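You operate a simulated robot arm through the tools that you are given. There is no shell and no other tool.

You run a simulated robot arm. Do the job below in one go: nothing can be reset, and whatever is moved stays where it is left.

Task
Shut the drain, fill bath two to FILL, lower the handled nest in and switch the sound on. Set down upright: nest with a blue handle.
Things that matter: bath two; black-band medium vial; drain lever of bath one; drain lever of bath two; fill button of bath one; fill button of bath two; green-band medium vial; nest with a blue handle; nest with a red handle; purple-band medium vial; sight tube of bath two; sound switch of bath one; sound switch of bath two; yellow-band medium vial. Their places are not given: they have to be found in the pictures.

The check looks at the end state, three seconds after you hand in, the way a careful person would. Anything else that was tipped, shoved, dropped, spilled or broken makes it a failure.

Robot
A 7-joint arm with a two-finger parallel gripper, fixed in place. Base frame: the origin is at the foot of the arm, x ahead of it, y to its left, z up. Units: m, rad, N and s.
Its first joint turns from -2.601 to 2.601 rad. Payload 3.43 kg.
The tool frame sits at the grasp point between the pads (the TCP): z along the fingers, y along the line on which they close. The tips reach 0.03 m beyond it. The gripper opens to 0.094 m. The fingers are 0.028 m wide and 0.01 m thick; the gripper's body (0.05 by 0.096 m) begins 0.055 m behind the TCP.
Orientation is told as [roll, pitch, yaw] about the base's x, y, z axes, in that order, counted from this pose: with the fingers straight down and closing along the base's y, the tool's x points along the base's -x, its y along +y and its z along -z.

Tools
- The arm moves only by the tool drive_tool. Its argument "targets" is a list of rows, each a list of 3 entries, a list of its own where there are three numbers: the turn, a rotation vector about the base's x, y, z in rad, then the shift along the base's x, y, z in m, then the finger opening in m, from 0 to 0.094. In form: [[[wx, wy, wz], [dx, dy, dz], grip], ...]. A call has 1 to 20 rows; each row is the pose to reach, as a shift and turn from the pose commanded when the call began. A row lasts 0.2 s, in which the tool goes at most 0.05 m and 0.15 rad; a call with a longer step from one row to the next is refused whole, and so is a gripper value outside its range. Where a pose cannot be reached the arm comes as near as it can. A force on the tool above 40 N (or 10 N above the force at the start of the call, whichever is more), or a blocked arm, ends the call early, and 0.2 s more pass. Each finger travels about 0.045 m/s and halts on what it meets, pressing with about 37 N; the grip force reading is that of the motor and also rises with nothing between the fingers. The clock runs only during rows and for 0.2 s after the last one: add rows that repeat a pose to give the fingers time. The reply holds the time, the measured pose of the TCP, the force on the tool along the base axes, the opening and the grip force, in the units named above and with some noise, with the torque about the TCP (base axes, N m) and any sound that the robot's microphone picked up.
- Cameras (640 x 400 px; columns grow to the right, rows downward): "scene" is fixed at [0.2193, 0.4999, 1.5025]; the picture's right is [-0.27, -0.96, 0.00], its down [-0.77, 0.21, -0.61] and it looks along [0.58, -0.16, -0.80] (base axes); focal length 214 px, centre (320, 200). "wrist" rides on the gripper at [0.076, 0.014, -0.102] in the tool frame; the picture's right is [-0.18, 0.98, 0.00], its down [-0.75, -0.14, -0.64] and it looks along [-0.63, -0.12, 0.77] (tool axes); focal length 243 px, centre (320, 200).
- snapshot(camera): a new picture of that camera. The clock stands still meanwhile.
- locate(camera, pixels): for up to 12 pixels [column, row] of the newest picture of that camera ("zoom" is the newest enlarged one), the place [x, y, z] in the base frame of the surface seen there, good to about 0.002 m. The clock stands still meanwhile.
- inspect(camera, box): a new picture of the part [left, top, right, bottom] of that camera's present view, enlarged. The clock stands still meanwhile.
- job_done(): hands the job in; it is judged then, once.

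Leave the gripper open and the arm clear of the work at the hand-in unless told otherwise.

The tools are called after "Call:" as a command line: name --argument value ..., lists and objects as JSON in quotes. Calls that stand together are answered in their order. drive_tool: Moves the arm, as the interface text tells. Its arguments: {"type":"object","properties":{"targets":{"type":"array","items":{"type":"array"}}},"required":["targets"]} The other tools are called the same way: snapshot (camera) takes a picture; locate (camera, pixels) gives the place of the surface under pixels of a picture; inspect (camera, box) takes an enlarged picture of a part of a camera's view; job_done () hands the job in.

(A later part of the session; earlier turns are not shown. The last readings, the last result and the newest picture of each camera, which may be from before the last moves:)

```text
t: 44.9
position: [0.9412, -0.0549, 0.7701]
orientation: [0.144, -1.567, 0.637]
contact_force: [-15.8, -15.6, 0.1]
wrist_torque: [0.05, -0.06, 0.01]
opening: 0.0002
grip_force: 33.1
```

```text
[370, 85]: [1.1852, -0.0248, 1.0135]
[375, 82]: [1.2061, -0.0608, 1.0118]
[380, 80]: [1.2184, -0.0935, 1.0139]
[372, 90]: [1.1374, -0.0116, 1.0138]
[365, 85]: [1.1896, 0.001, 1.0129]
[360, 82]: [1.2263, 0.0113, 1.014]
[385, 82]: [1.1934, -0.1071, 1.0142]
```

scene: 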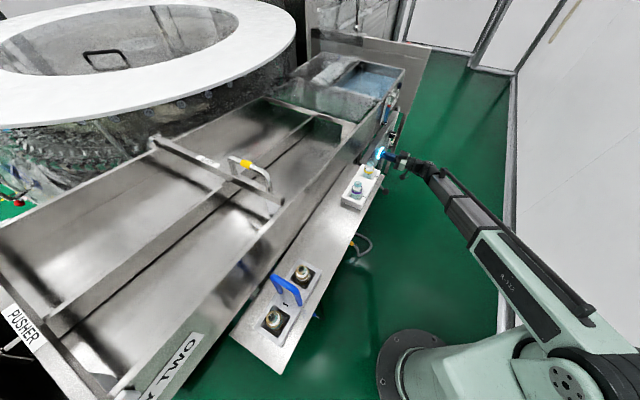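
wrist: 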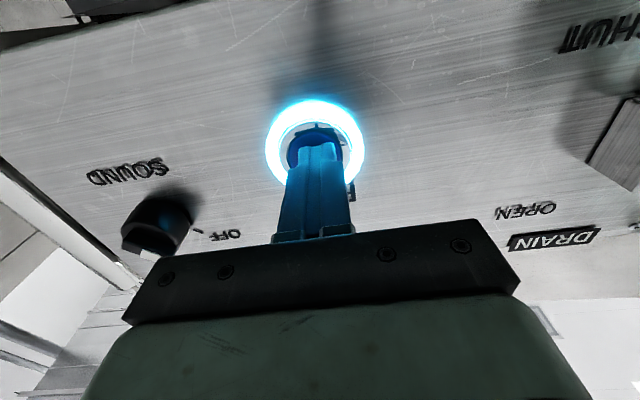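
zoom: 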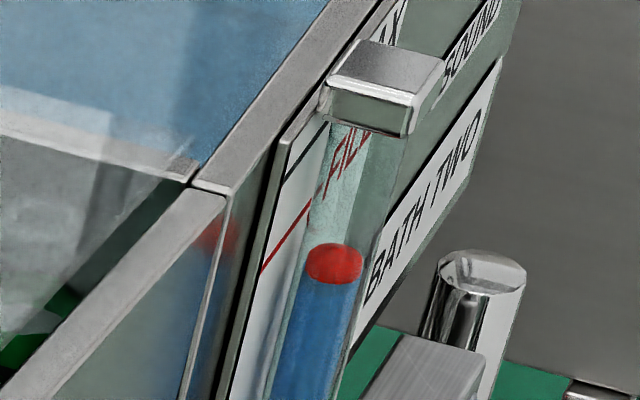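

Water surface is at ≈1.0134; the float sits ≈0.003 above. About 0.006–0.007 m more is needed (≈1.2 s). I'll hold 1 s more and then release by backing off.

Call:
drive_tool --targets '[[[0, 0, 0], [0, 0, 0], 0], [[0, 0, 0], [0, 0, 0], 0], [[0, 0, 0], [0, 0, 0], 0], [[0, 0, 0], [0, 0, 0], 0], [[0, 0, 0], [0, 0, 0], 0], [[0, 0, 0], [-0.014, -0.014, 0], 0], [[0, 0, 0], [-0.04, -0.04, 0], 0], [[0, 0, 0], [-0.07, -0.07, 0], 0]]'

Call:
snapshot --camera "scene"

Call:
locate --camera "scene" --pixels '[[370, 85], [375, 82], [380, 80], [372, 90], [365, 85], [360, 82], [385, 82], [368, 80], [378, 76], [382, 84]]'

Call:
inspect --camera "scene" --box '[380, 90, 396, 114]'

Call:
locate --camera "zoom" --pixels '[[337, 225], [337, 232], [337, 240], [337, 248], [335, 257], [285, 243], [302, 222], [265, 270]]'

Call:
snapshot --camera "wrist"

```text
t: 46.7
position: [0.8716, -0.1258, 0.7722]
orientation: [0.123, -1.563, 0.66]
contact_force: [-0.6, -1.2, 0.4]
wrist_torque: [-0.03, -0.02, 0.01]
opening: 0.0
grip_force: 32.7
```

```text
taken
```

scene: 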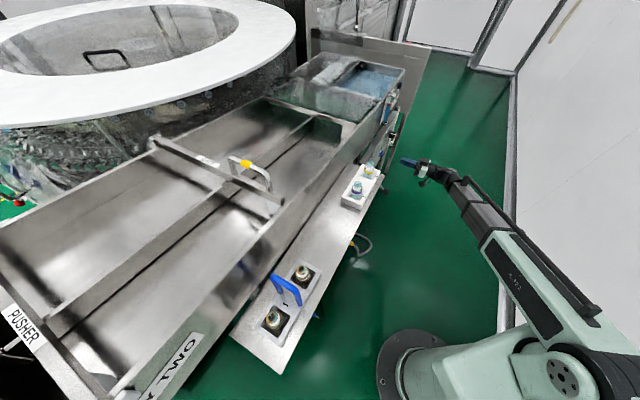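

```text
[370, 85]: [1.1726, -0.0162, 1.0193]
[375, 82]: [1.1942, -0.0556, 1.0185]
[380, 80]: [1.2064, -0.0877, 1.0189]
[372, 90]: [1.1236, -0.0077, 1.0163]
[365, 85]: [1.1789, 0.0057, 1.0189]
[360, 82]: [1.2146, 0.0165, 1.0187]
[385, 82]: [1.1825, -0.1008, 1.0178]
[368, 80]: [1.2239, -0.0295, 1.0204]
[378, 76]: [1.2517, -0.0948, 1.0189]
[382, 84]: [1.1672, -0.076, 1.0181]
```

```text
16.00 times, centred on (388, 102) of scene
```

zoom: 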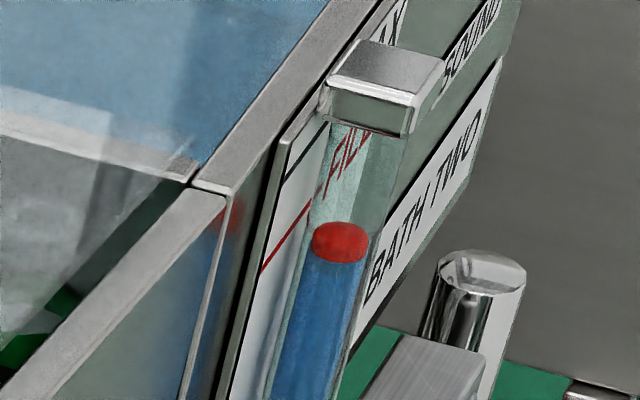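

```text
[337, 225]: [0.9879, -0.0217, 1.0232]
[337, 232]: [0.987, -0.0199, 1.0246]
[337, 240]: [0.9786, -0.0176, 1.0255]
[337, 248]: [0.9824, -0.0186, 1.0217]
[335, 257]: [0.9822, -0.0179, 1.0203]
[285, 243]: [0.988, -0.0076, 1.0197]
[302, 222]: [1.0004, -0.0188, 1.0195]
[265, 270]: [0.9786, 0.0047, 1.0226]
```

```text
taken
```

wrist: 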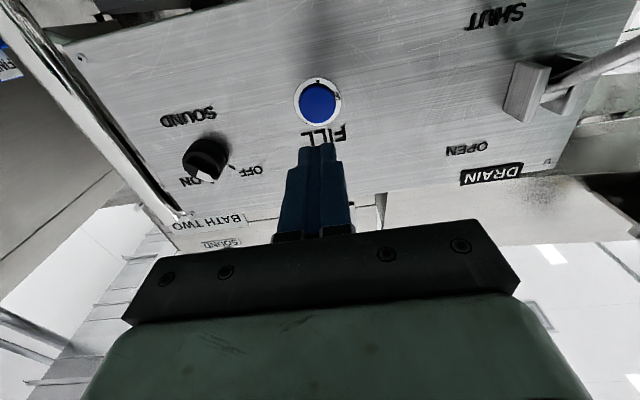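

Water is at ≈1.0187, float ≈1.022, line ≈1.0205: filled to FILL, and the button is unlit. Now I'll back off, untilt the tool to vertical and rise, opening the gripper.

Call:
drive_tool --targets '[[[0, 0, 0], [-0.03, -0.03, 0], 0.03], [[0, 0, 0], [-0.0566, -0.0566, 0], 0.06], [[-0.0926, 0.0926, 0], [-0.0686, -0.0446, 0.02], 0.06], [[-0.1852, 0.1852, 0], [-0.0806, -0.0326, 0.04], 0.06], [[-0.2778, 0.2778, 0], [-0.0926, -0.0206, 0.06], 0.06], [[-0.3704, 0.3704, 0], [-0.1046, -0.0086, 0.08], 0.06], [[-0.463, 0.463, 0], [-0.1166, 0.0034, 0.1], 0.06], [[-0.5556, 0.5556, 0], [-0.1286, 0.0154, 0.12], 0.06], [[-0.6482, 0.6482, 0], [-0.1406, 0.0274, 0.14], 0.06], [[-0.7408, 0.7408, 0], [-0.1526, 0.0394, 0.16], 0.06], [[-0.8334, 0.8334, 0], [-0.1646, 0.0514, 0.18], 0.06], [[-0.926, 0.926, 0], [-0.1766, 0.0634, 0.2], 0.06], [[-1.0186, 1.0186, 0], [-0.1886, 0.0754, 0.22], 0.06], [[-1.1107, 1.1107, 0], [-0.2006, 0.0874, 0.24], 0.06]]'

Call:
snapshot --camera "wrist"

Call:
snapshot --camera "scene"

```text
t: 49.7
position: [0.6714, -0.0366, 1.0112]
orientation: [-0.003, 0.008, 0.784]
contact_force: [0.0, -0.4, -0.1]
wrist_torque: [0.0, 0.02, 0.0]
opening: 0.06
grip_force: 0.1
```

```text
taken
```

wrist: 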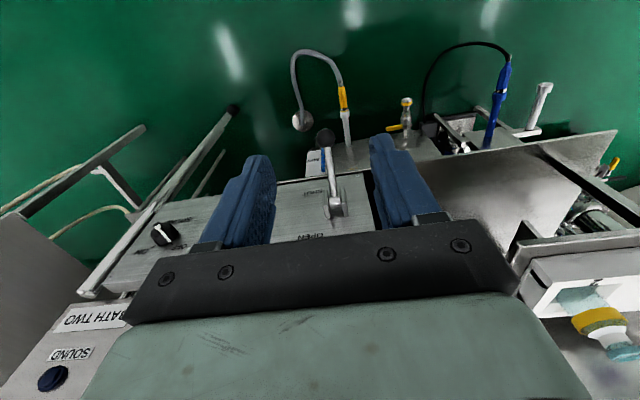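

```text
taken
```

scene: 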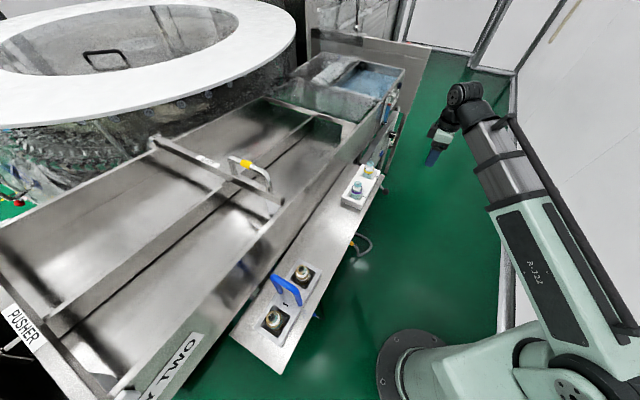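

Lever stays at SHUT. Now I'll measure the blue-handled nest in the scene enlargement.

Call:
inspect --camera "scene" --box '[240, 255, 330, 345]'

Call:
locate --camera "zoom" --pixels '[[262, 100], [320, 125], [378, 165], [298, 162], [390, 215], [388, 20], [482, 74], [183, 325], [305, 396], [265, 278], [395, 65], [330, 215]]'

```text
4.44 times, centred on (285, 300) of scene
```

zoom: 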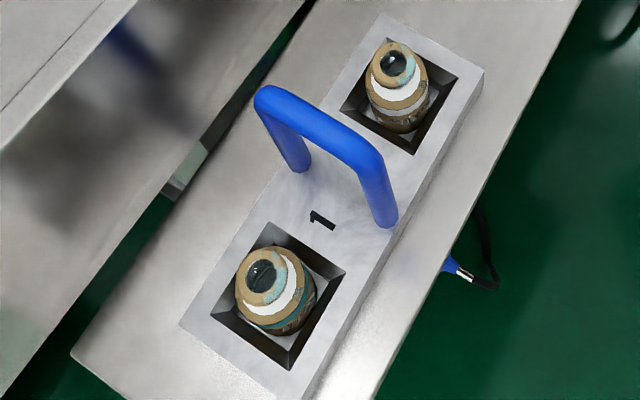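

```text
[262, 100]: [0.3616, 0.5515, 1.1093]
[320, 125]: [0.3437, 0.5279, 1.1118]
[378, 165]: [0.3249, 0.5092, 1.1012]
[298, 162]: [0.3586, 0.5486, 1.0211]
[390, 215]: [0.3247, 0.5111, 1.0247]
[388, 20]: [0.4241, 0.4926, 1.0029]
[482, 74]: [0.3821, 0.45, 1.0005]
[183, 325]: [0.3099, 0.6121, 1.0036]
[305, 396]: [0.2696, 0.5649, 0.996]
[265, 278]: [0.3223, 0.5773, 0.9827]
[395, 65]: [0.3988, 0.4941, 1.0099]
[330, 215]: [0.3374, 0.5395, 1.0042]
```

Nest: center (s along bench) handle bar center ≈(0.343,0.530,1.104), bar running across the nest, top z≈1.11; nest top z≈1.003. I'll travel to the left past the white rack, passing behind its vials with fingertips at z≥1.07, and see how high the arm can stay near the blue nest.

Call:
drive_tool --targets '[[[0, 0, 0], [0.0099, 0.0327, 0.0178], 0.03], [[0, 0, 0], [0.0198, 0.0654, 0.0356], 0.03], [[0, 0, 0], [0.0298, 0.0982, 0.0534], 0.03], [[0, 0, 0], [0.0397, 0.1309, 0.0712], 0.03], [[0, 0, 0], [0.0496, 0.1636, 0.089], 0.03], [[0, 0, 0], [0.037, 0.199, 0.094], 0.03], [[0, 0, 0], [0.0244, 0.2344, 0.098], 0.03], [[0, 0, 0], [0.0118, 0.2698, 0.1], 0.03], [[0, 0, 0], [-0.0008, 0.3052, 0.1], 0.03], [[0, 0, 0], [-0.0134, 0.3406, 0.1], 0.03]]'

Call:
snapshot --camera "wrist"

Call:
snapshot --camera "scene"

```text
t: 51.2
position: [0.7038, 0.1818, 1.1074]
orientation: [-0.007, -0.001, 0.792]
contact_force: [1.4, 3.0, -3.5]
wrist_torque: [-0.29, -0.12, -0.22]
opening: 0.0299
grip_force: 0.0
stopped in row 7: the force on the tool passed its limit at 50 N (the readings are from after the stop); the commanded pose is now the measured one
```

```text
taken
```

wrist: 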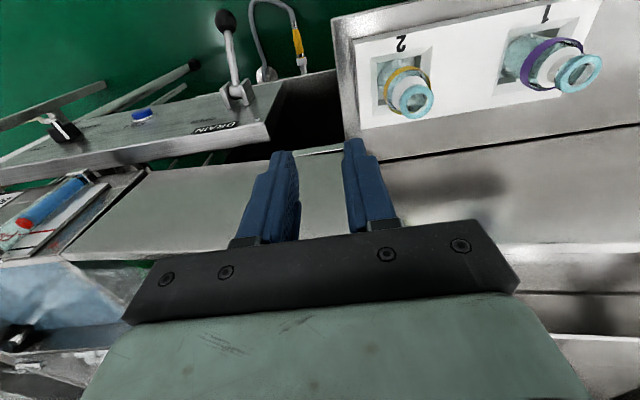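

```text
taken
```

scene: 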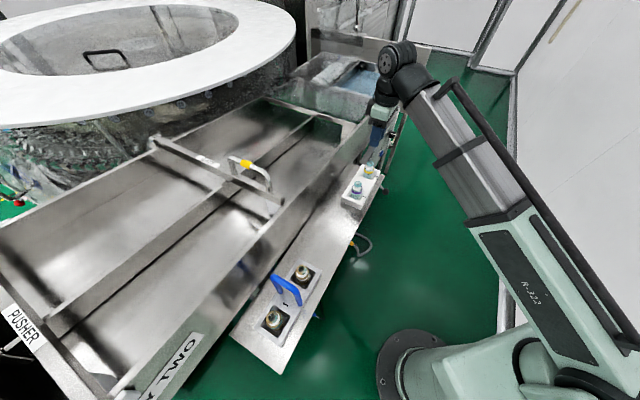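

It stopped from a force spike, but the pictures show no contact; likely a sharp change of motion near a joint limit. I'll continue more slowly and slightly lower.

Call:
drive_tool --targets '[[[0, 0, 0], [-0.005, 0.015, 0], 0.03], [[0, 0, 0], [-0.012, 0.035, 0], 0.03], [[0, 0, 0], [-0.02, 0.06, 0], 0.03], [[0, 0, 0], [-0.03, 0.085, 0], 0.03], [[0, 0, 0], [-0.042, 0.11, 0], 0.03]]'

Call:
snapshot --camera "wrist"

```text
t: 51.9
position: [0.6919, 0.2199, 1.1077]
orientation: [-0.009, -0.007, 0.794]
contact_force: [2.0, 4.7, -5.9]
wrist_torque: [-0.44, -0.28, -0.3]
opening: 0.0298
grip_force: 0.0
stopped in row 3: the force on the tool passed its limit at 44 N (the readings are from after the stop); the commanded pose is now the measured one
```

```text
taken
```

wrist: 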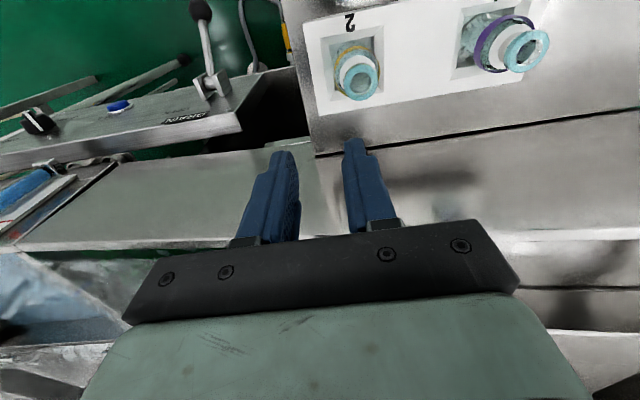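

The arm seems to be pressing on a joint limit here; leaning the fingers outward should relieve it. I'll tilt by about 0.3 rad toward the bench, keeping the TCP in place.

Call:
drive_tool --targets '[[[0.05, -0.05, 0], [0, 0, 0], 0.03], [[0.1, -0.1, 0], [0, 0, 0], 0.03], [[0.15, -0.15, 0], [0, 0, 0], 0.03], [[0.2, -0.2, 0], [0, 0, 0], 0.03], [[0.25, -0.25, 0], [0, 0, 0], 0.03]]'

Call:
drive_tool --targets '[[[0, 0, 0], [-0.005, 0.015, 0], 0.03], [[0, 0, 0], [-0.015, 0.035, 0], 0.03], [[0, 0, 0], [-0.03, 0.06, 0], 0.03], [[0, 0, 0], [-0.045, 0.085, 0], 0.03]]'

Call:
snapshot --camera "wrist"

Call:
snapshot --camera "scene"

```text
t: 53.1
position: [0.692, 0.2197, 1.1085]
orientation: [-0.011, -0.361, 0.795]
contact_force: [-0.5, 0.4, -0.1]
wrist_torque: [-0.02, 0.01, 0.0]
opening: 0.03
grip_force: 0.1
```

```text
t: 54.1
position: [0.6472, 0.3067, 1.1101]
orientation: [-0.015, -0.36, 0.796]
contact_force: [0.9, 0.3, 0.3]
wrist_torque: [0.0, -0.01, 0.02]
opening: 0.03
grip_force: 0.0
```

```text
taken
```

wrist: 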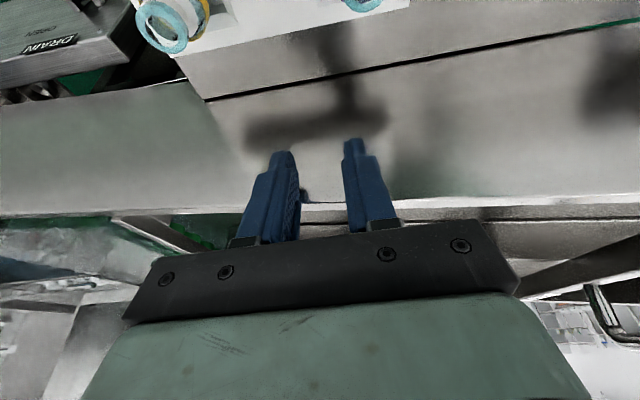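

```text
taken
```

scene: 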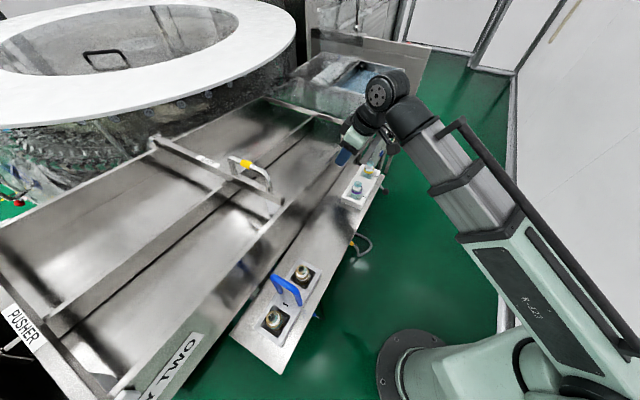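

Tilting works. I'll increase the tilt to ~0.7 rad and move toward the blue nest, rising to z≈1.16.

Call:
drive_tool --targets '[[[0.04, -0.04, 0], [-0.037, 0.0195, 0.008], 0.03], [[0.08, -0.08, 0], [-0.0743, 0.039, 0.016], 0.03], [[0.12, -0.12, 0], [-0.1115, 0.0585, 0.025], 0.03], [[0.16, -0.16, 0], [-0.1487, 0.078, 0.033], 0.03], [[0.2, -0.2, 0], [-0.1858, 0.0975, 0.042], 0.03], [[0.24, -0.24, 0], [-0.223, 0.117, 0.05], 0.03]]'

Call:
snapshot --camera "wrist"

Call:
snapshot --camera "scene"

```text
t: 55.5
position: [0.4234, 0.4226, 1.158]
orientation: [-0.02, -0.701, 0.797]
contact_force: [-0.9, 0.1, -0.3]
wrist_torque: [0.01, 0.04, 0.0]
opening: 0.0298
grip_force: 0.1
```

```text
taken
```

wrist: 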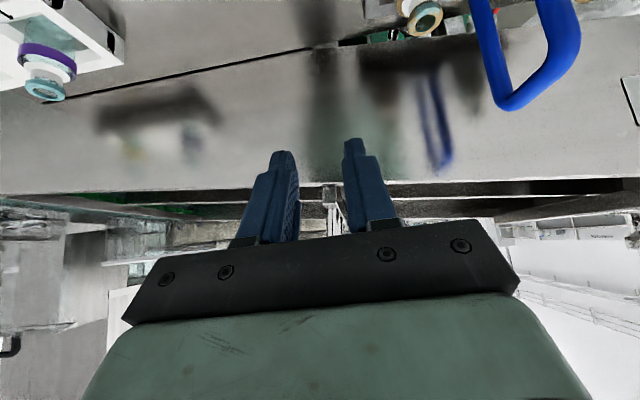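

```text
taken
```

scene: 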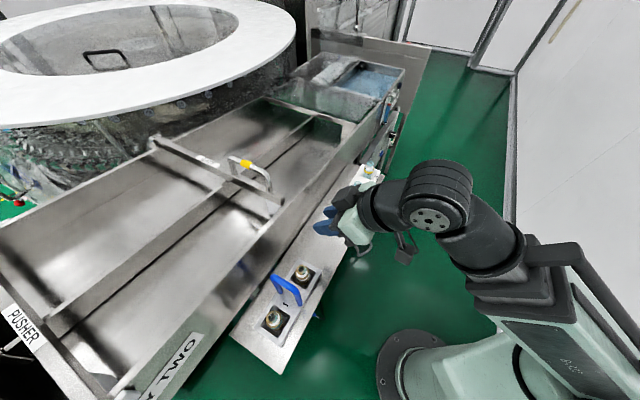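

With the lean, z=1.158 here is no problem. The blue handle is at (530,50) in the wrist view; I'll locate it.

Call:
inspect --camera "wrist" --box '[440, 0, 600, 120]'

Call:
locate --camera "wrist" --pixels '[[500, 95], [515, 103], [540, 85], [565, 60], [485, 40], [555, 15], [425, 20], [560, 45]]'

```text
3.33 times, centred on (520, 60) of wrist
```

zoom: 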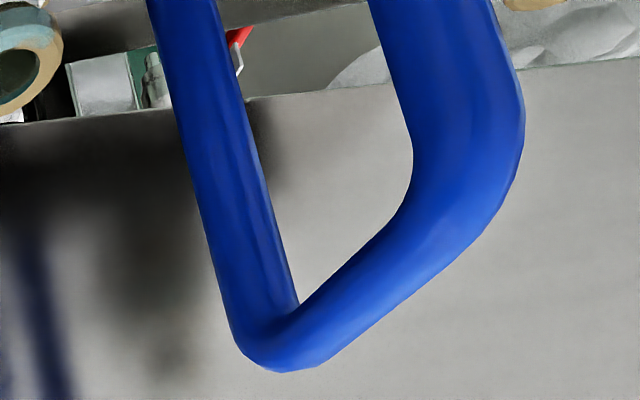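

```text
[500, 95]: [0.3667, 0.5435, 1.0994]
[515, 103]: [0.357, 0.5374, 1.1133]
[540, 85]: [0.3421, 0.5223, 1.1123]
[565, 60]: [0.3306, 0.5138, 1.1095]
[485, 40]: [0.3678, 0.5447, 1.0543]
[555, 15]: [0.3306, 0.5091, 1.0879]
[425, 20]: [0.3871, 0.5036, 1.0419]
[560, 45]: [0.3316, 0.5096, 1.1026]
```

Bar center ≈(0.343,0.529,1.104). I'll raise slightly, correct small twist, move above the bar with fingers open to 0.06, and check.

Call:
drive_tool --targets '[[[0.0107, 0.0109, 0.0009], [0, 0, 0.018], 0.06], [[0.0107, 0.0109, 0.0009], [-0.02, 0.0267, 0.02], 0.06], [[0.0107, 0.0109, 0.0009], [-0.04, 0.0534, 0.02], 0.06], [[0.0107, 0.0109, 0.0009], [-0.06, 0.08, 0.02], 0.06], [[0.0107, 0.0109, 0.0009], [-0.0801, 0.1067, 0.02], 0.06], [[0.0107, 0.0109, 0.0009], [-0.0801, 0.1067, 0.02], 0.06]]'

Call:
snapshot --camera "wrist"

Call:
inspect --camera "scene" --box '[230, 220, 370, 340]'

```text
t: 56.9
position: [0.3438, 0.5282, 1.1776]
orientation: [0.0, -0.7, 0.787]
contact_force: [-0.1, 0.6, -0.2]
wrist_torque: [-0.01, 0.02, 0.0]
opening: 0.0599
grip_force: 0.1
```

```text
taken
```

wrist: 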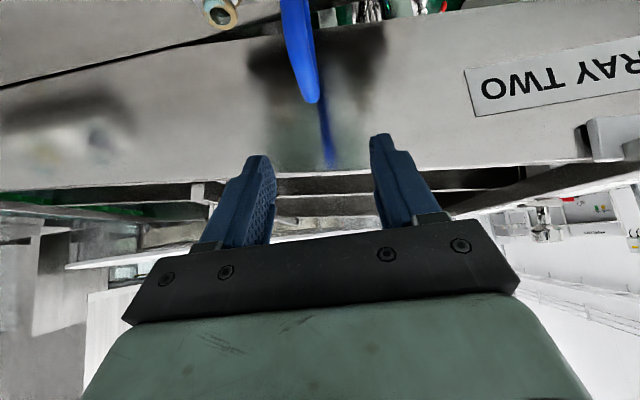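

```text
3.33 times, centred on (300, 280) of scene
```

zoom: 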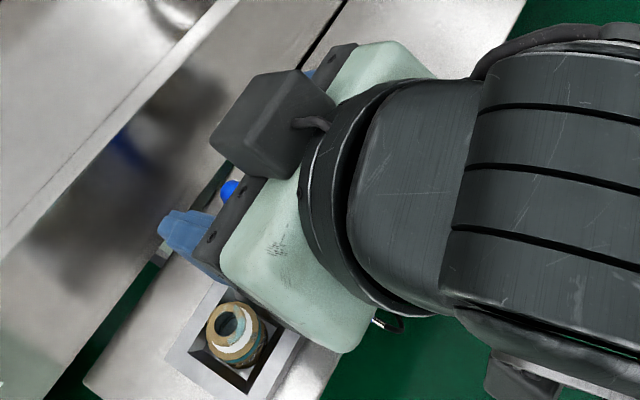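

The handle lies midway between the fingers. I'll lower 0.073 m so the bar is at the TCP, then close on it.

Call:
drive_tool --targets '[[[0, 0, 0], [0, 0.001, -0.025], 0.06], [[0, 0, 0], [0, 0.001, -0.05], 0.06], [[0, 0, 0], [0, 0.001, -0.073], 0.06], [[0, 0, 0], [0, 0.001, -0.0735], 0.06]]'

Call:
snapshot --camera "wrist"

Call:
inspect --camera "scene" --box '[230, 220, 370, 340]'

```text
t: 57.9
position: [0.3427, 0.5292, 1.1038]
orientation: [0.0, -0.698, 0.787]
contact_force: [0.6, -0.4, -0.2]
wrist_torque: [0.0, -0.02, -0.02]
opening: 0.0599
grip_force: 0.1
```

```text
taken
```

wrist: 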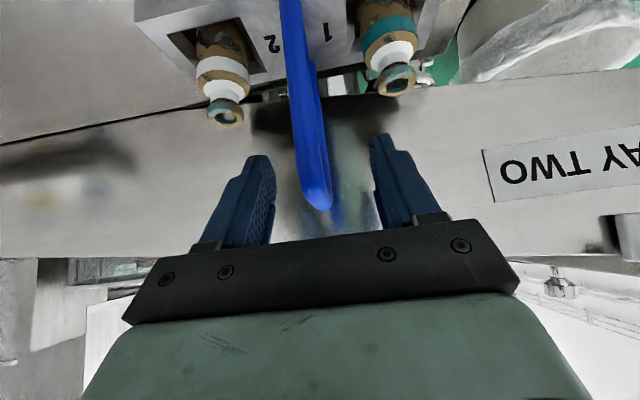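

```text
3.33 times, centred on (300, 280) of scene
```

zoom: 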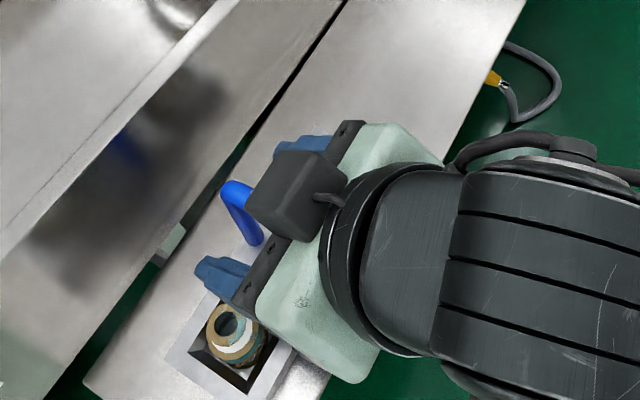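

The bar is between the pads. I'll close the gripper.

Call:
drive_tool --targets '[[[0, 0, 0], [0, 0, 0], 0.03], [[0, 0, 0], [0, 0, 0], 0.01], [[0, 0, 0], [0, 0, 0], 0], [[0, 0, 0], [0, 0, 0], 0], [[0, 0, 0], [0, 0, 0], 0], [[0, 0, 0], [0, 0, 0], 0]]'

Call:
snapshot --camera "wrist"

```text
t: 59.3
position: [0.3429, 0.5282, 1.1048]
orientation: [0.001, -0.698, 0.788]
contact_force: [0.7, -1.0, 0.2]
wrist_torque: [0.05, -0.01, -0.1]
opening: 0.0156
grip_force: 37.0
```

```text
taken
```

wrist: 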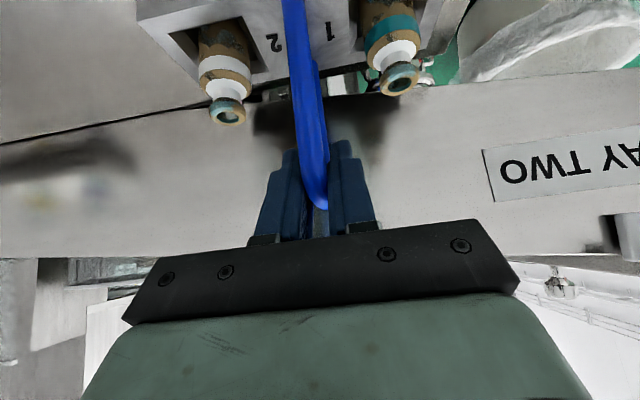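

Gripped (opening 0.0156 on the bar). I'll lift gently by 0.03 m and check that the nest hangs level.

Call:
drive_tool --targets '[[[0, 0, 0], [0, 0, 0.006], 0], [[0, 0, 0], [0, 0, 0.015], 0], [[0, 0, 0], [0, 0, 0.025], 0], [[0, 0, 0], [0, 0, 0.03], 0]]'

Call:
snapshot --camera "wrist"

Call:
inspect --camera "scene" --box '[230, 220, 370, 340]'

```text
t: 60.3
position: [0.3438, 0.5294, 1.1352]
orientation: [0.001, -0.697, 0.788]
contact_force: [0.4, 0.1, -2.8]
wrist_torque: [0.03, 0.06, 0.0]
opening: 0.0152
grip_force: 37.1
```

```text
taken
```

wrist: 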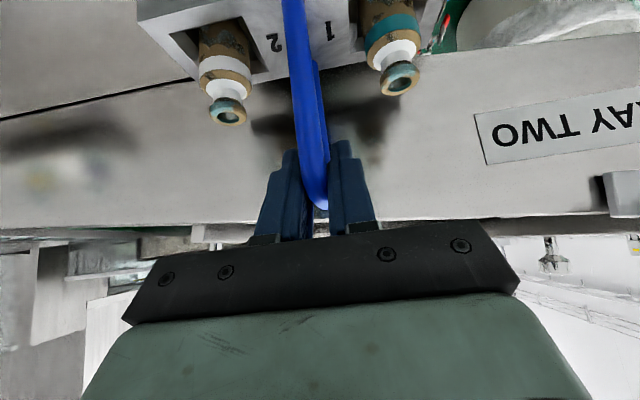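

```text
3.33 times, centred on (300, 280) of scene
```

zoom: 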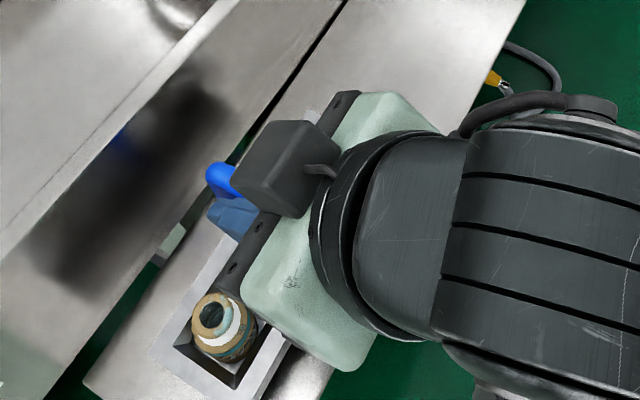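

It lifted cleanly and level. I'll continue up to TCP z≈1.2 in gentle steps.

Call:
drive_tool --targets '[[[0, 0, 0], [0, 0, 0.012], 0], [[0, 0, 0], [0, 0, 0.026], 0], [[0, 0, 0], [0, 0, 0.04], 0], [[0, 0, 0], [0, 0, 0.054], 0], [[0, 0, 0], [0, 0, 0.066], 0], [[0, 0, 0], [0, 0, 0.07], 0]]'

Call:
snapshot --camera "wrist"

Call:
snapshot --camera "scene"

```text
t: 61.7
position: [0.3443, 0.5302, 1.204]
orientation: [0.002, -0.7, 0.788]
contact_force: [-0.8, 0.4, -2.7]
wrist_torque: [-0.04, 0.02, 0.01]
opening: 0.0154
grip_force: 37.3
```

```text
taken
```

wrist: 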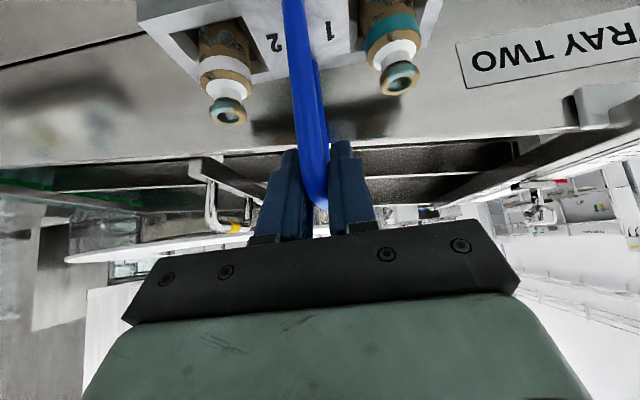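

```text
taken
```

scene: 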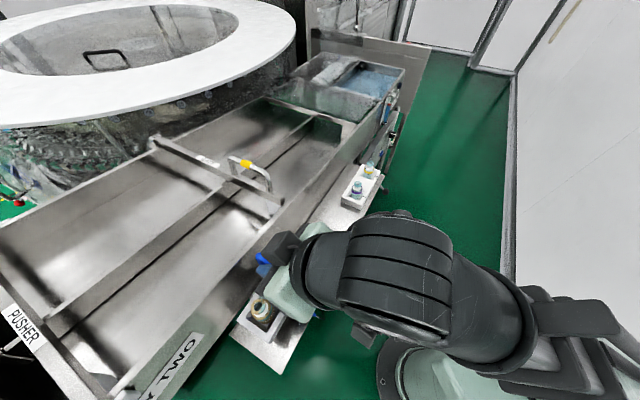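

TCP at 1.204 puts the nest bottom at ≈1.078, above the rack's vials (≈1.055). I'll raise a little more and carry it gently along the bench (+u direction), keeping its orientation, stopping past the middle to check.

Call:
drive_tool --targets '[[[0, 0, 0], [0.0071, -0.0071, 0.004], 0], [[0, 0, 0], [0.0212, -0.0212, 0.008], 0], [[0, 0, 0], [0.041, -0.0438, 0.012], 0], [[0, 0, 0], [0.0615, -0.0658, 0.012], 0], [[0, 0, 0], [0.082, -0.0877, 0.012], 0], [[0, 0, 0], [0.1025, -0.1096, 0.012], 0], [[0, 0, 0], [0.123, -0.1315, 0.012], 0], [[0, 0, 0], [0.133, -0.142, 0.012], 0]]'

Call:
snapshot --camera "wrist"

Call:
snapshot --camera "scene"

```text
t: 63.5
position: [0.4772, 0.3863, 1.2167]
orientation: [0.004, -0.698, 0.788]
contact_force: [0.2, -0.1, -2.7]
wrist_torque: [0.03, 0.01, 0.0]
opening: 0.0155
grip_force: 37.1
```

```text
taken
```

wrist: 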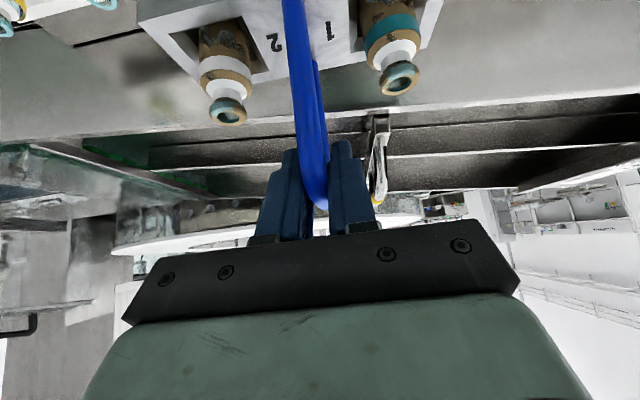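

```text
taken
```

scene: 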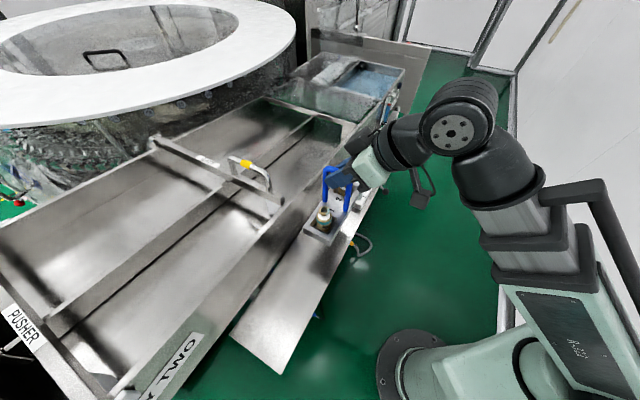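

Good, the nest hangs level. Continuing along over the white rack at the same height.

Call:
drive_tool --targets '[[[0, 0, 0], [0.0085, -0.0085, 0], 0], [[0, 0, 0], [0.0265, -0.0275, 0], 0], [[0, 0, 0], [0.0475, -0.0495, 0], 0], [[0, 0, 0], [0.0685, -0.0715, 0], 0], [[0, 0, 0], [0.0895, -0.0935, 0], 0], [[0, 0, 0], [0.1105, -0.1155, 0], 0], [[0, 0, 0], [0.1315, -0.1375, 0], 0], [[0, 0, 0], [0.1525, -0.1595, 0], 0], [[0, 0, 0], [0.1735, -0.1815, 0.0], 0], [[0, 0, 0], [0.1945, -0.2035, 0.0], 0], [[0, 0, 0], [0.2155, -0.2255, 0.0], 0], [[0, 0, 0], [0.2365, -0.2475, 0.0], 0], [[0, 0, 0], [0.2575, -0.2695, 0.004], 0], [[0, 0, 0], [0.2785, -0.2915, 0.008], 0], [[0, 0, 0], [0.2945, -0.308, 0.01], 0], [[0, 0, 0], [0.302, -0.316, 0.01], 0]]'

Call:
snapshot --camera "wrist"

Call:
snapshot --camera "scene"

```text
t: 66.9
position: [0.7781, 0.0712, 1.2268]
orientation: [0.002, -0.697, 0.787]
contact_force: [-0.7, 0.5, -3.3]
wrist_torque: [0.0, 0.01, 0.0]
opening: 0.0154
grip_force: 36.8
```

```text
taken
```

wrist: 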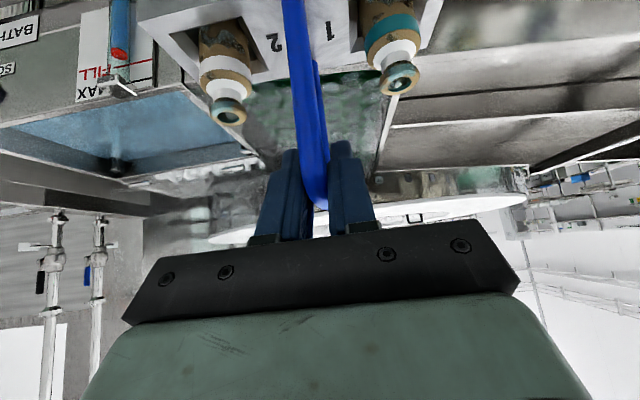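

```text
taken
```

scene: 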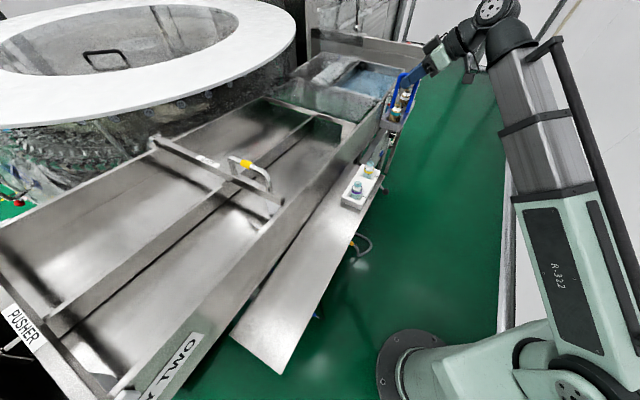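

Passed the rack safely. The wrist view also shows the float level with the FILL line. I'll locate the bath's rim edges again for the exact target.

Call:
locate --camera "wrist" --pixels '[[183, 88], [100, 103], [30, 118], [210, 120], [240, 152], [258, 160], [150, 183], [118, 165], [115, 45], [125, 85], [10, 150], [200, 165]]'

Call:
inspect --camera "wrist" --box '[0, 20, 290, 220]'

```text
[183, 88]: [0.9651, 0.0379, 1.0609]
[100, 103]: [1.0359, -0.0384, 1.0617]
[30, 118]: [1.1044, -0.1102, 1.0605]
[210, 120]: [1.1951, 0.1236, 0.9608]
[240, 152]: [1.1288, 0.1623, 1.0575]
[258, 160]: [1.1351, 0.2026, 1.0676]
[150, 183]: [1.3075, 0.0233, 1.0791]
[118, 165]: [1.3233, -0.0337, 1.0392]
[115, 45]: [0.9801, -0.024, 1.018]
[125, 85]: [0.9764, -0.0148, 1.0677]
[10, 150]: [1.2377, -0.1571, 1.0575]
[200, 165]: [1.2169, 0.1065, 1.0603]
```

```text
2.00 times, centred on (145, 120) of wrist
```

zoom: 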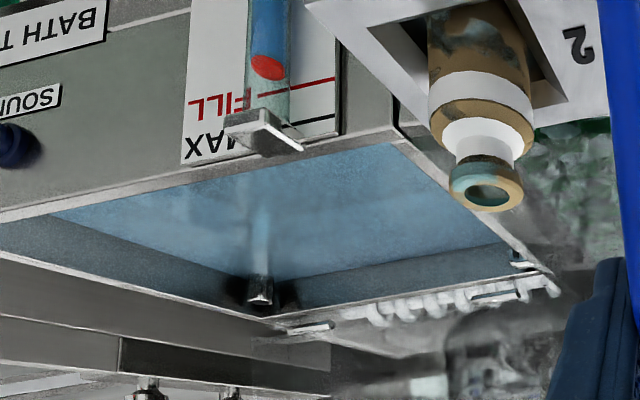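

Bath interior: s from ≈0.66 to 0.985 along the bench, about 0.22 m wide. Target for nest center: (1.110,0.000). I'll carry it over the rim at the same height.

Call:
drive_tool --targets '[[[0, 0, 0], [0.01, -0.0021, 0], 0], [[0, 0, 0], [0.032, -0.0069, 0], 0], [[0, 0, 0], [0.058, -0.0124, 0], 0], [[0, 0, 0], [0.086, -0.0184, 0], 0], [[0, 0, 0], [0.114, -0.0244, 0], 0], [[0, 0, 0], [0.142, -0.0304, 0], 0], [[0, 0, 0], [0.17, -0.0364, 0], 0], [[0, 0, 0], [0.198, -0.0424, 0], 0], [[0, 0, 0], [0.226, -0.0484, 0], 0], [[0, 0, 0], [0.254, -0.0544, 0], 0], [[0, 0, 0], [0.282, -0.0604, 0], 0], [[0, 0, 0], [0.308, -0.066, 0], 0], [[0, 0, 0], [0.325, -0.0696, 0], 0], [[0, 0, 0], [0.332, -0.0711, 0], 0]]'

Call:
snapshot --camera "wrist"

Call:
snapshot --camera "scene"

Call:
inspect --camera "scene" --box '[320, 30, 440, 120]'

```text
t: 69.9
position: [1.1106, 0.0011, 1.2269]
orientation: [0.002, -0.698, 0.787]
contact_force: [0.0, -0.1, -2.8]
wrist_torque: [-0.01, 0.02, 0.05]
opening: 0.0153
grip_force: 36.7
```

```text
taken
```

wrist: 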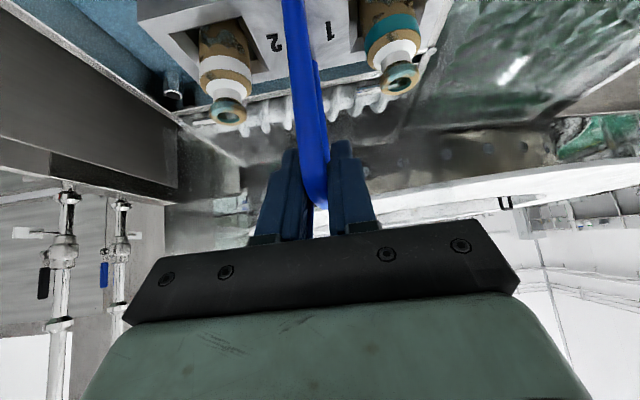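

```text
taken
```

scene: 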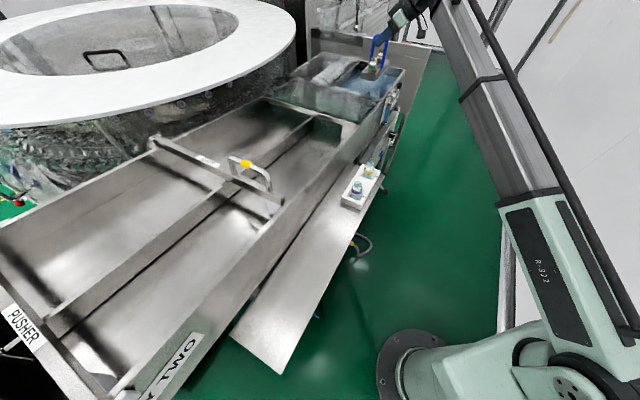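

```text
4.44 times, centred on (380, 75) of scene
```

zoom: 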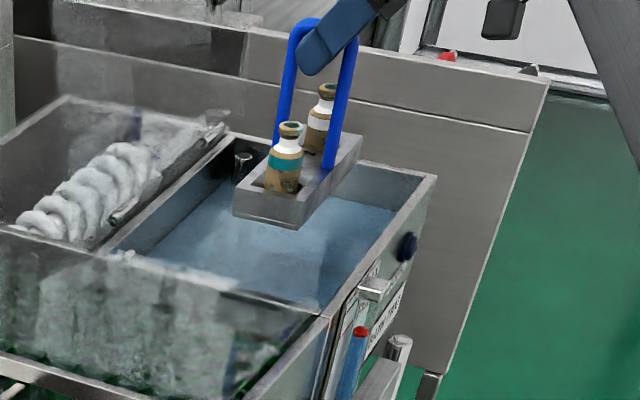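

The nest hangs upright over the bath's open water. I'll lower it slowly, 0.01 m per step.

Call:
drive_tool --targets '[[[0, 0, 0], [0, 0, -0.006], 0], [[0, 0, 0], [0, 0, -0.016], 0], [[0, 0, 0], [0, 0, -0.026], 0], [[0, 0, 0], [0, 0, -0.036], 0], [[0, 0, 0], [0, 0, -0.046], 0], [[0, 0, 0], [0, 0, -0.056], 0], [[0, 0, 0], [0, 0, -0.066], 0], [[0, 0, 0], [0, 0, -0.076], 0], [[0, 0, 0], [0, 0, -0.086], 0], [[0, 0, 0], [0, 0, -0.096], 0], [[0, 0, 0], [0, 0, -0.106], 0], [[0, 0, 0], [0, 0, -0.116], 0], [[0, 0, 0], [0, 0, -0.126], 0], [[0, 0, 0], [0, 0, -0.134], 0], [[0, 0, 0], [0, 0, -0.141], 0]]'

Call:
snapshot --camera "wrist"

Call:
inspect --camera "scene" --box '[320, 30, 440, 120]'

```text
t: 73.1
position: [1.111, 0.0001, 1.0855]
orientation: [0.003, -0.699, 0.787]
contact_force: [0.0, 0.3, -2.5]
wrist_torque: [0.02, -0.02, -0.01]
opening: 0.0156
grip_force: 37.5
```

```text
taken
```

wrist: 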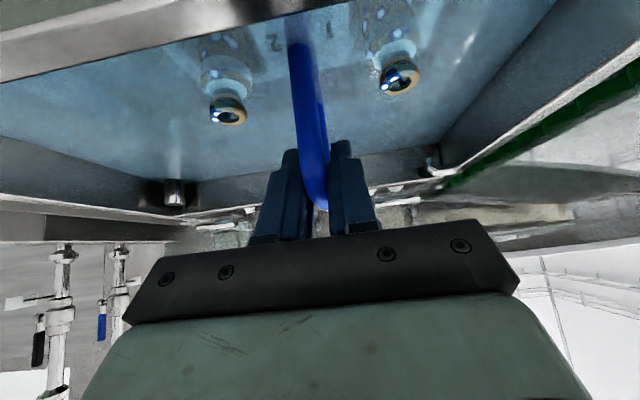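

```text
4.44 times, centred on (380, 75) of scene
```

zoom: 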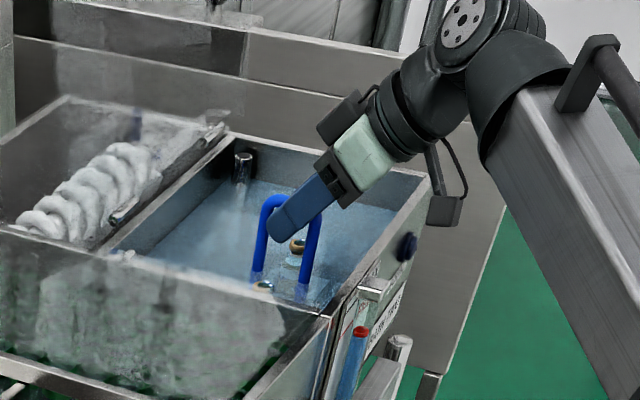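

The nest is under water, about 15 mm off the floor. I'll lower in tiny steps until the floor carries it.

Call:
drive_tool --targets '[[[0, 0, 0], [0, 0, -0.004], 0], [[0, 0, 0], [0, 0, -0.008], 0], [[0, 0, 0], [0, 0, -0.011], 0], [[0, 0, 0], [0, 0, -0.013], 0]]'

Call:
drive_tool --targets '[[[0, 0, 0], [0, 0, -0.001], 0], [[0, 0, 0], [0, 0, -0.002], 0]]'

```text
t: 74.1
position: [1.1121, 0.0015, 1.0729]
orientation: [0.003, -0.699, 0.788]
contact_force: [0.0, 0.3, -3.3]
wrist_torque: [-0.02, -0.01, 0.01]
opening: 0.0156
grip_force: 36.9
```

```text
t: 74.7
position: [1.1104, 0.0012, 1.072]
orientation: [0.0, -0.698, 0.786]
contact_force: [0.6, -0.8, -2.5]
wrist_torque: [-0.02, 0.02, 0.03]
opening: 0.0154
grip_force: 37.0
```

Still hanging (−2.5 N). A couple more millimetres down, watching the force.

Call:
drive_tool --targets '[[[0, 0, 0], [0, 0, -0.001], 0], [[0, 0, 0], [0, 0, -0.002], 0]]'

Call:
drive_tool --targets '[[[0, 0, 0], [0, 0, -0.001], 0], [[0, 0, 0], [0, 0, -0.001], 0]]'

```text
t: 75.3
position: [1.1104, 0.0012, 1.0686]
orientation: [0.001, -0.698, 0.788]
contact_force: [0.1, -2.0, 1.4]
wrist_torque: [0.05, -0.07, -0.01]
opening: 0.0154
grip_force: 37.0
```

```text
t: 75.9
position: [1.1113, 0.0004, 1.0705]
orientation: [0.002, -0.702, 0.788]
contact_force: [0.1, -2.9, 12.2]
wrist_torque: [0.22, -0.19, 0.01]
opening: 0.0154
grip_force: 37.2
```

It's seated (12 N). I'll ease up 1 mm and open the fingers.

Call:
drive_tool --targets '[[[0, 0, 0], [0, 0, 0.001], 0], [[0, 0, 0], [0, 0, 0.001], 0.03], [[0, 0, 0], [0, 0, 0.001], 0.05], [[0, 0, 0], [0, 0, 0.001], 0.06], [[0, 0, 0], [0, 0, 0.001], 0.06], [[0, 0, 0], [0, 0, 0.001], 0.06]]'

Call:
snapshot --camera "wrist"

Call:
inspect --camera "scene" --box '[320, 30, 440, 120]'

```text
t: 77.3
position: [1.1105, -0.0004, 1.0701]
orientation: [0.001, -0.699, 0.788]
contact_force: [0.1, 0.7, -1.1]
wrist_torque: [-0.02, -0.01, 0.0]
opening: 0.06
grip_force: 0.0
```

```text
taken
```

wrist: 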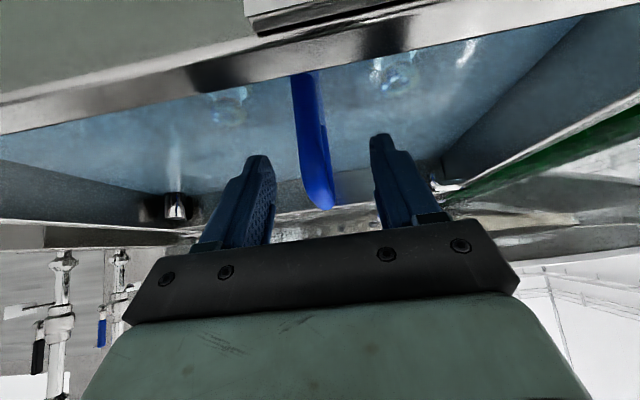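

```text
4.44 times, centred on (380, 75) of scene
```

zoom: 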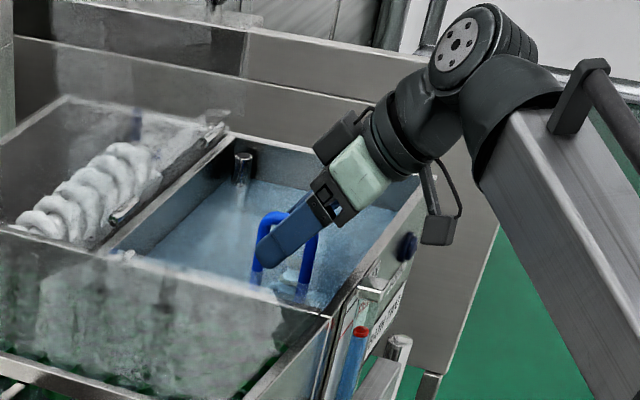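

Released; the bar is midway between the open fingers. I'll rise straight up, then back away toward the robot.

Call:
drive_tool --targets '[[[0, 0, 0], [0, 0, 0.01], 0.06], [[0, 0, 0], [0, 0, 0.03], 0.06], [[0, 0, 0], [0, 0, 0.06], 0.06], [[0, 0, 0], [0, 0, 0.09], 0.06], [[0, 0, 0], [-0.01, -0.01, 0.115], 0.06], [[0, 0, 0], [-0.035, -0.035, 0.125], 0.06], [[0, 0, 0], [-0.065, -0.065, 0.125], 0.06], [[0, 0, 0], [-0.095, -0.095, 0.125], 0.06], [[0, 0, 0], [-0.12, -0.12, 0.12], 0.06], [[0, 0, 0], [-0.15, -0.15, 0.11], 0.06], [[0, 0, 0], [-0.18, -0.18, 0.09], 0.06]]'

Call:
snapshot --camera "wrist"

Call:
inspect --camera "scene" --box '[320, 30, 440, 120]'

Call:
snapshot --camera "scene"

```text
t: 79.7
position: [0.9294, -0.177, 1.1598]
orientation: [0.005, -0.699, 0.786]
contact_force: [0.3, -0.3, -1.1]
wrist_torque: [-0.04, 0.01, 0.02]
opening: 0.0602
grip_force: 0.0
```

```text
taken
```

wrist: 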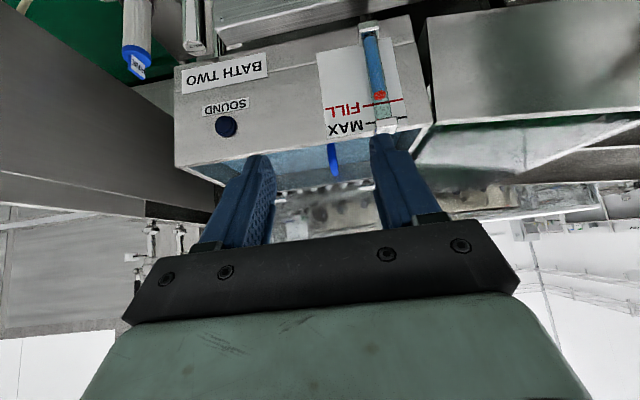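

```text
4.44 times, centred on (380, 75) of scene
```

zoom: 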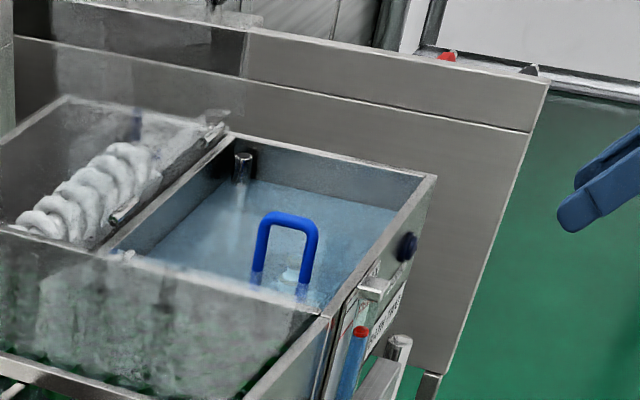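

```text
taken
```

scene: 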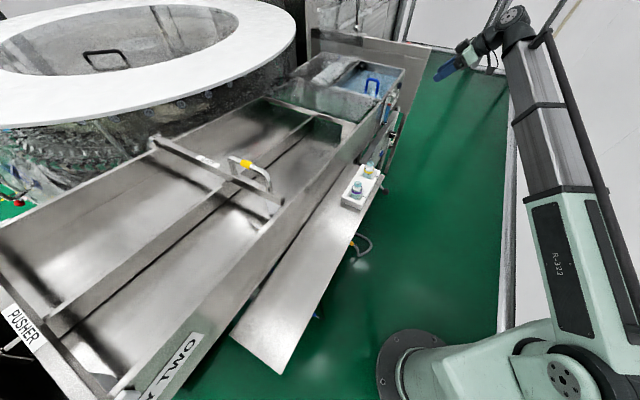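

The nest stands upright in bath two. I'll check the sight tube closely from here.

Call:
inspect --camera "wrist" --box '[300, 20, 440, 160]'

Call:
locate --camera "zoom" --pixels '[[330, 225], [332, 215], [335, 235], [300, 250], [395, 230], [300, 300]]'

Call:
locate --camera "scene" --pixels '[[365, 82], [360, 82], [380, 78], [385, 82], [355, 88]]'

```text
2.86 times, centred on (370, 90) of wrist
```

zoom: 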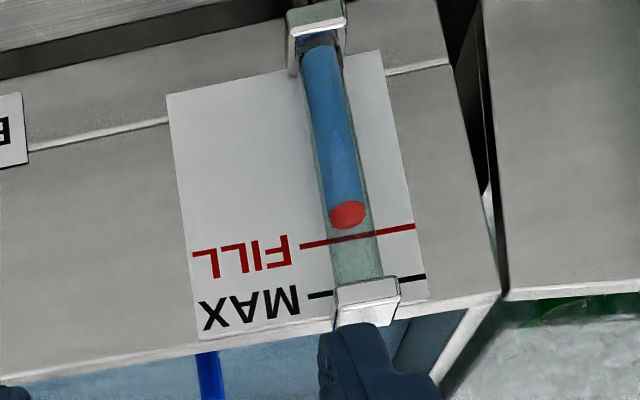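

```text
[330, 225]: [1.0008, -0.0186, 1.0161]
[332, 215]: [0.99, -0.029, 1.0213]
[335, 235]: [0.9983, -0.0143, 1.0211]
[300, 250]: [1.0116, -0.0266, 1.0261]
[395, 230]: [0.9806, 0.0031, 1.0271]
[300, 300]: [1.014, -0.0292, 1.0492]
```

```text
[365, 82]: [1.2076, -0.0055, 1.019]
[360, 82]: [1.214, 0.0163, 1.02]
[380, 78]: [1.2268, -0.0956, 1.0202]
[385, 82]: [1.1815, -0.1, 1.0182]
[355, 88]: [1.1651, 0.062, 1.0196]
```

The float looks just under the line from above, but that's affected by parallax. For a fair reading, I'll bring the camera to about the FILL line's height, looking level at the tube.

Call:
drive_tool --targets '[[[0.08, -0.08, 0], [-0.03, -0.03, -0.01], 0.06], [[0.16, -0.16, 0], [-0.04, -0.02, -0.03], 0.06], [[0.25, -0.25, 0], [-0.05, -0.01, -0.05], 0.06], [[0.34, -0.34, 0], [-0.0526, 0.0, -0.075], 0.06], [[0.417, -0.417, 0], [-0.0526, 0.0073, -0.094], 0.06], [[0.417, -0.417, 0], [-0.0526, 0.0073, -0.094], 0.06]]'

Call:
snapshot --camera "wrist"

Call:
inspect --camera "wrist" --box '[290, 50, 430, 150]'

```text
t: 81.1
position: [0.8771, -0.1726, 1.0651]
orientation: [-0.001, -1.289, 0.79]
contact_force: [-0.3, -0.7, 0.2]
wrist_torque: [0.0, -0.02, 0.01]
opening: 0.0601
grip_force: 0.0
```

```text
taken
```

wrist: 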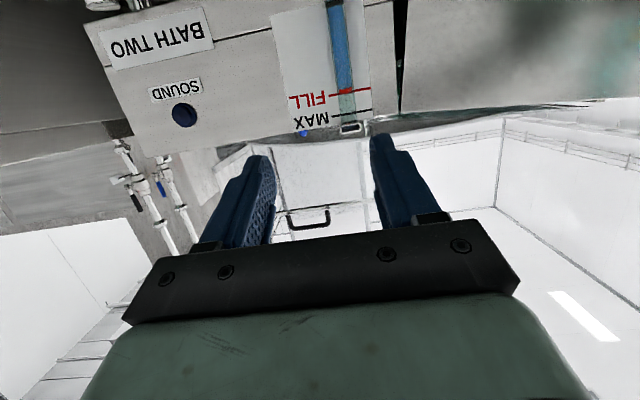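

```text
4.00 times, centred on (360, 100) of wrist
```

zoom: 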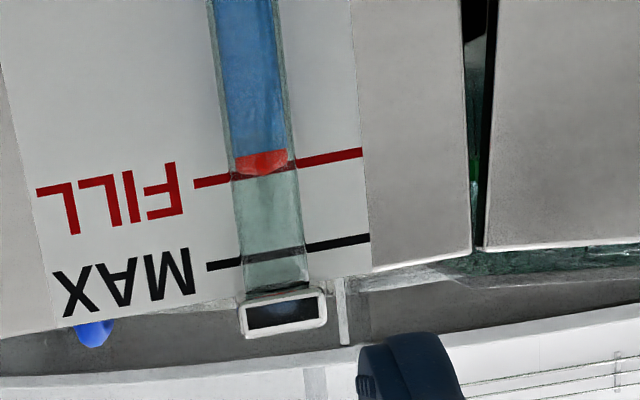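

In this level view the red float covers the FILL line: it's at the mark, with the blue column's top a few mm under. I'll measure both here.

Call:
locate --camera "zoom" --pixels '[[205, 181], [330, 158], [350, 154], [262, 160], [262, 168], [255, 140], [215, 265], [340, 243], [150, 200], [270, 300]]'

```text
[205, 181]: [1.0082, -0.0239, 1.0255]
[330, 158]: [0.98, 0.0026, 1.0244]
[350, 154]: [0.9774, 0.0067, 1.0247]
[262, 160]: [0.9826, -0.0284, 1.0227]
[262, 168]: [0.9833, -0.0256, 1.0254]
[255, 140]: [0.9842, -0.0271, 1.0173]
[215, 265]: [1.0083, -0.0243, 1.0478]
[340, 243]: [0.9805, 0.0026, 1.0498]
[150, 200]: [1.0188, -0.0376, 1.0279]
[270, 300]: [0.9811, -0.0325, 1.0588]
```

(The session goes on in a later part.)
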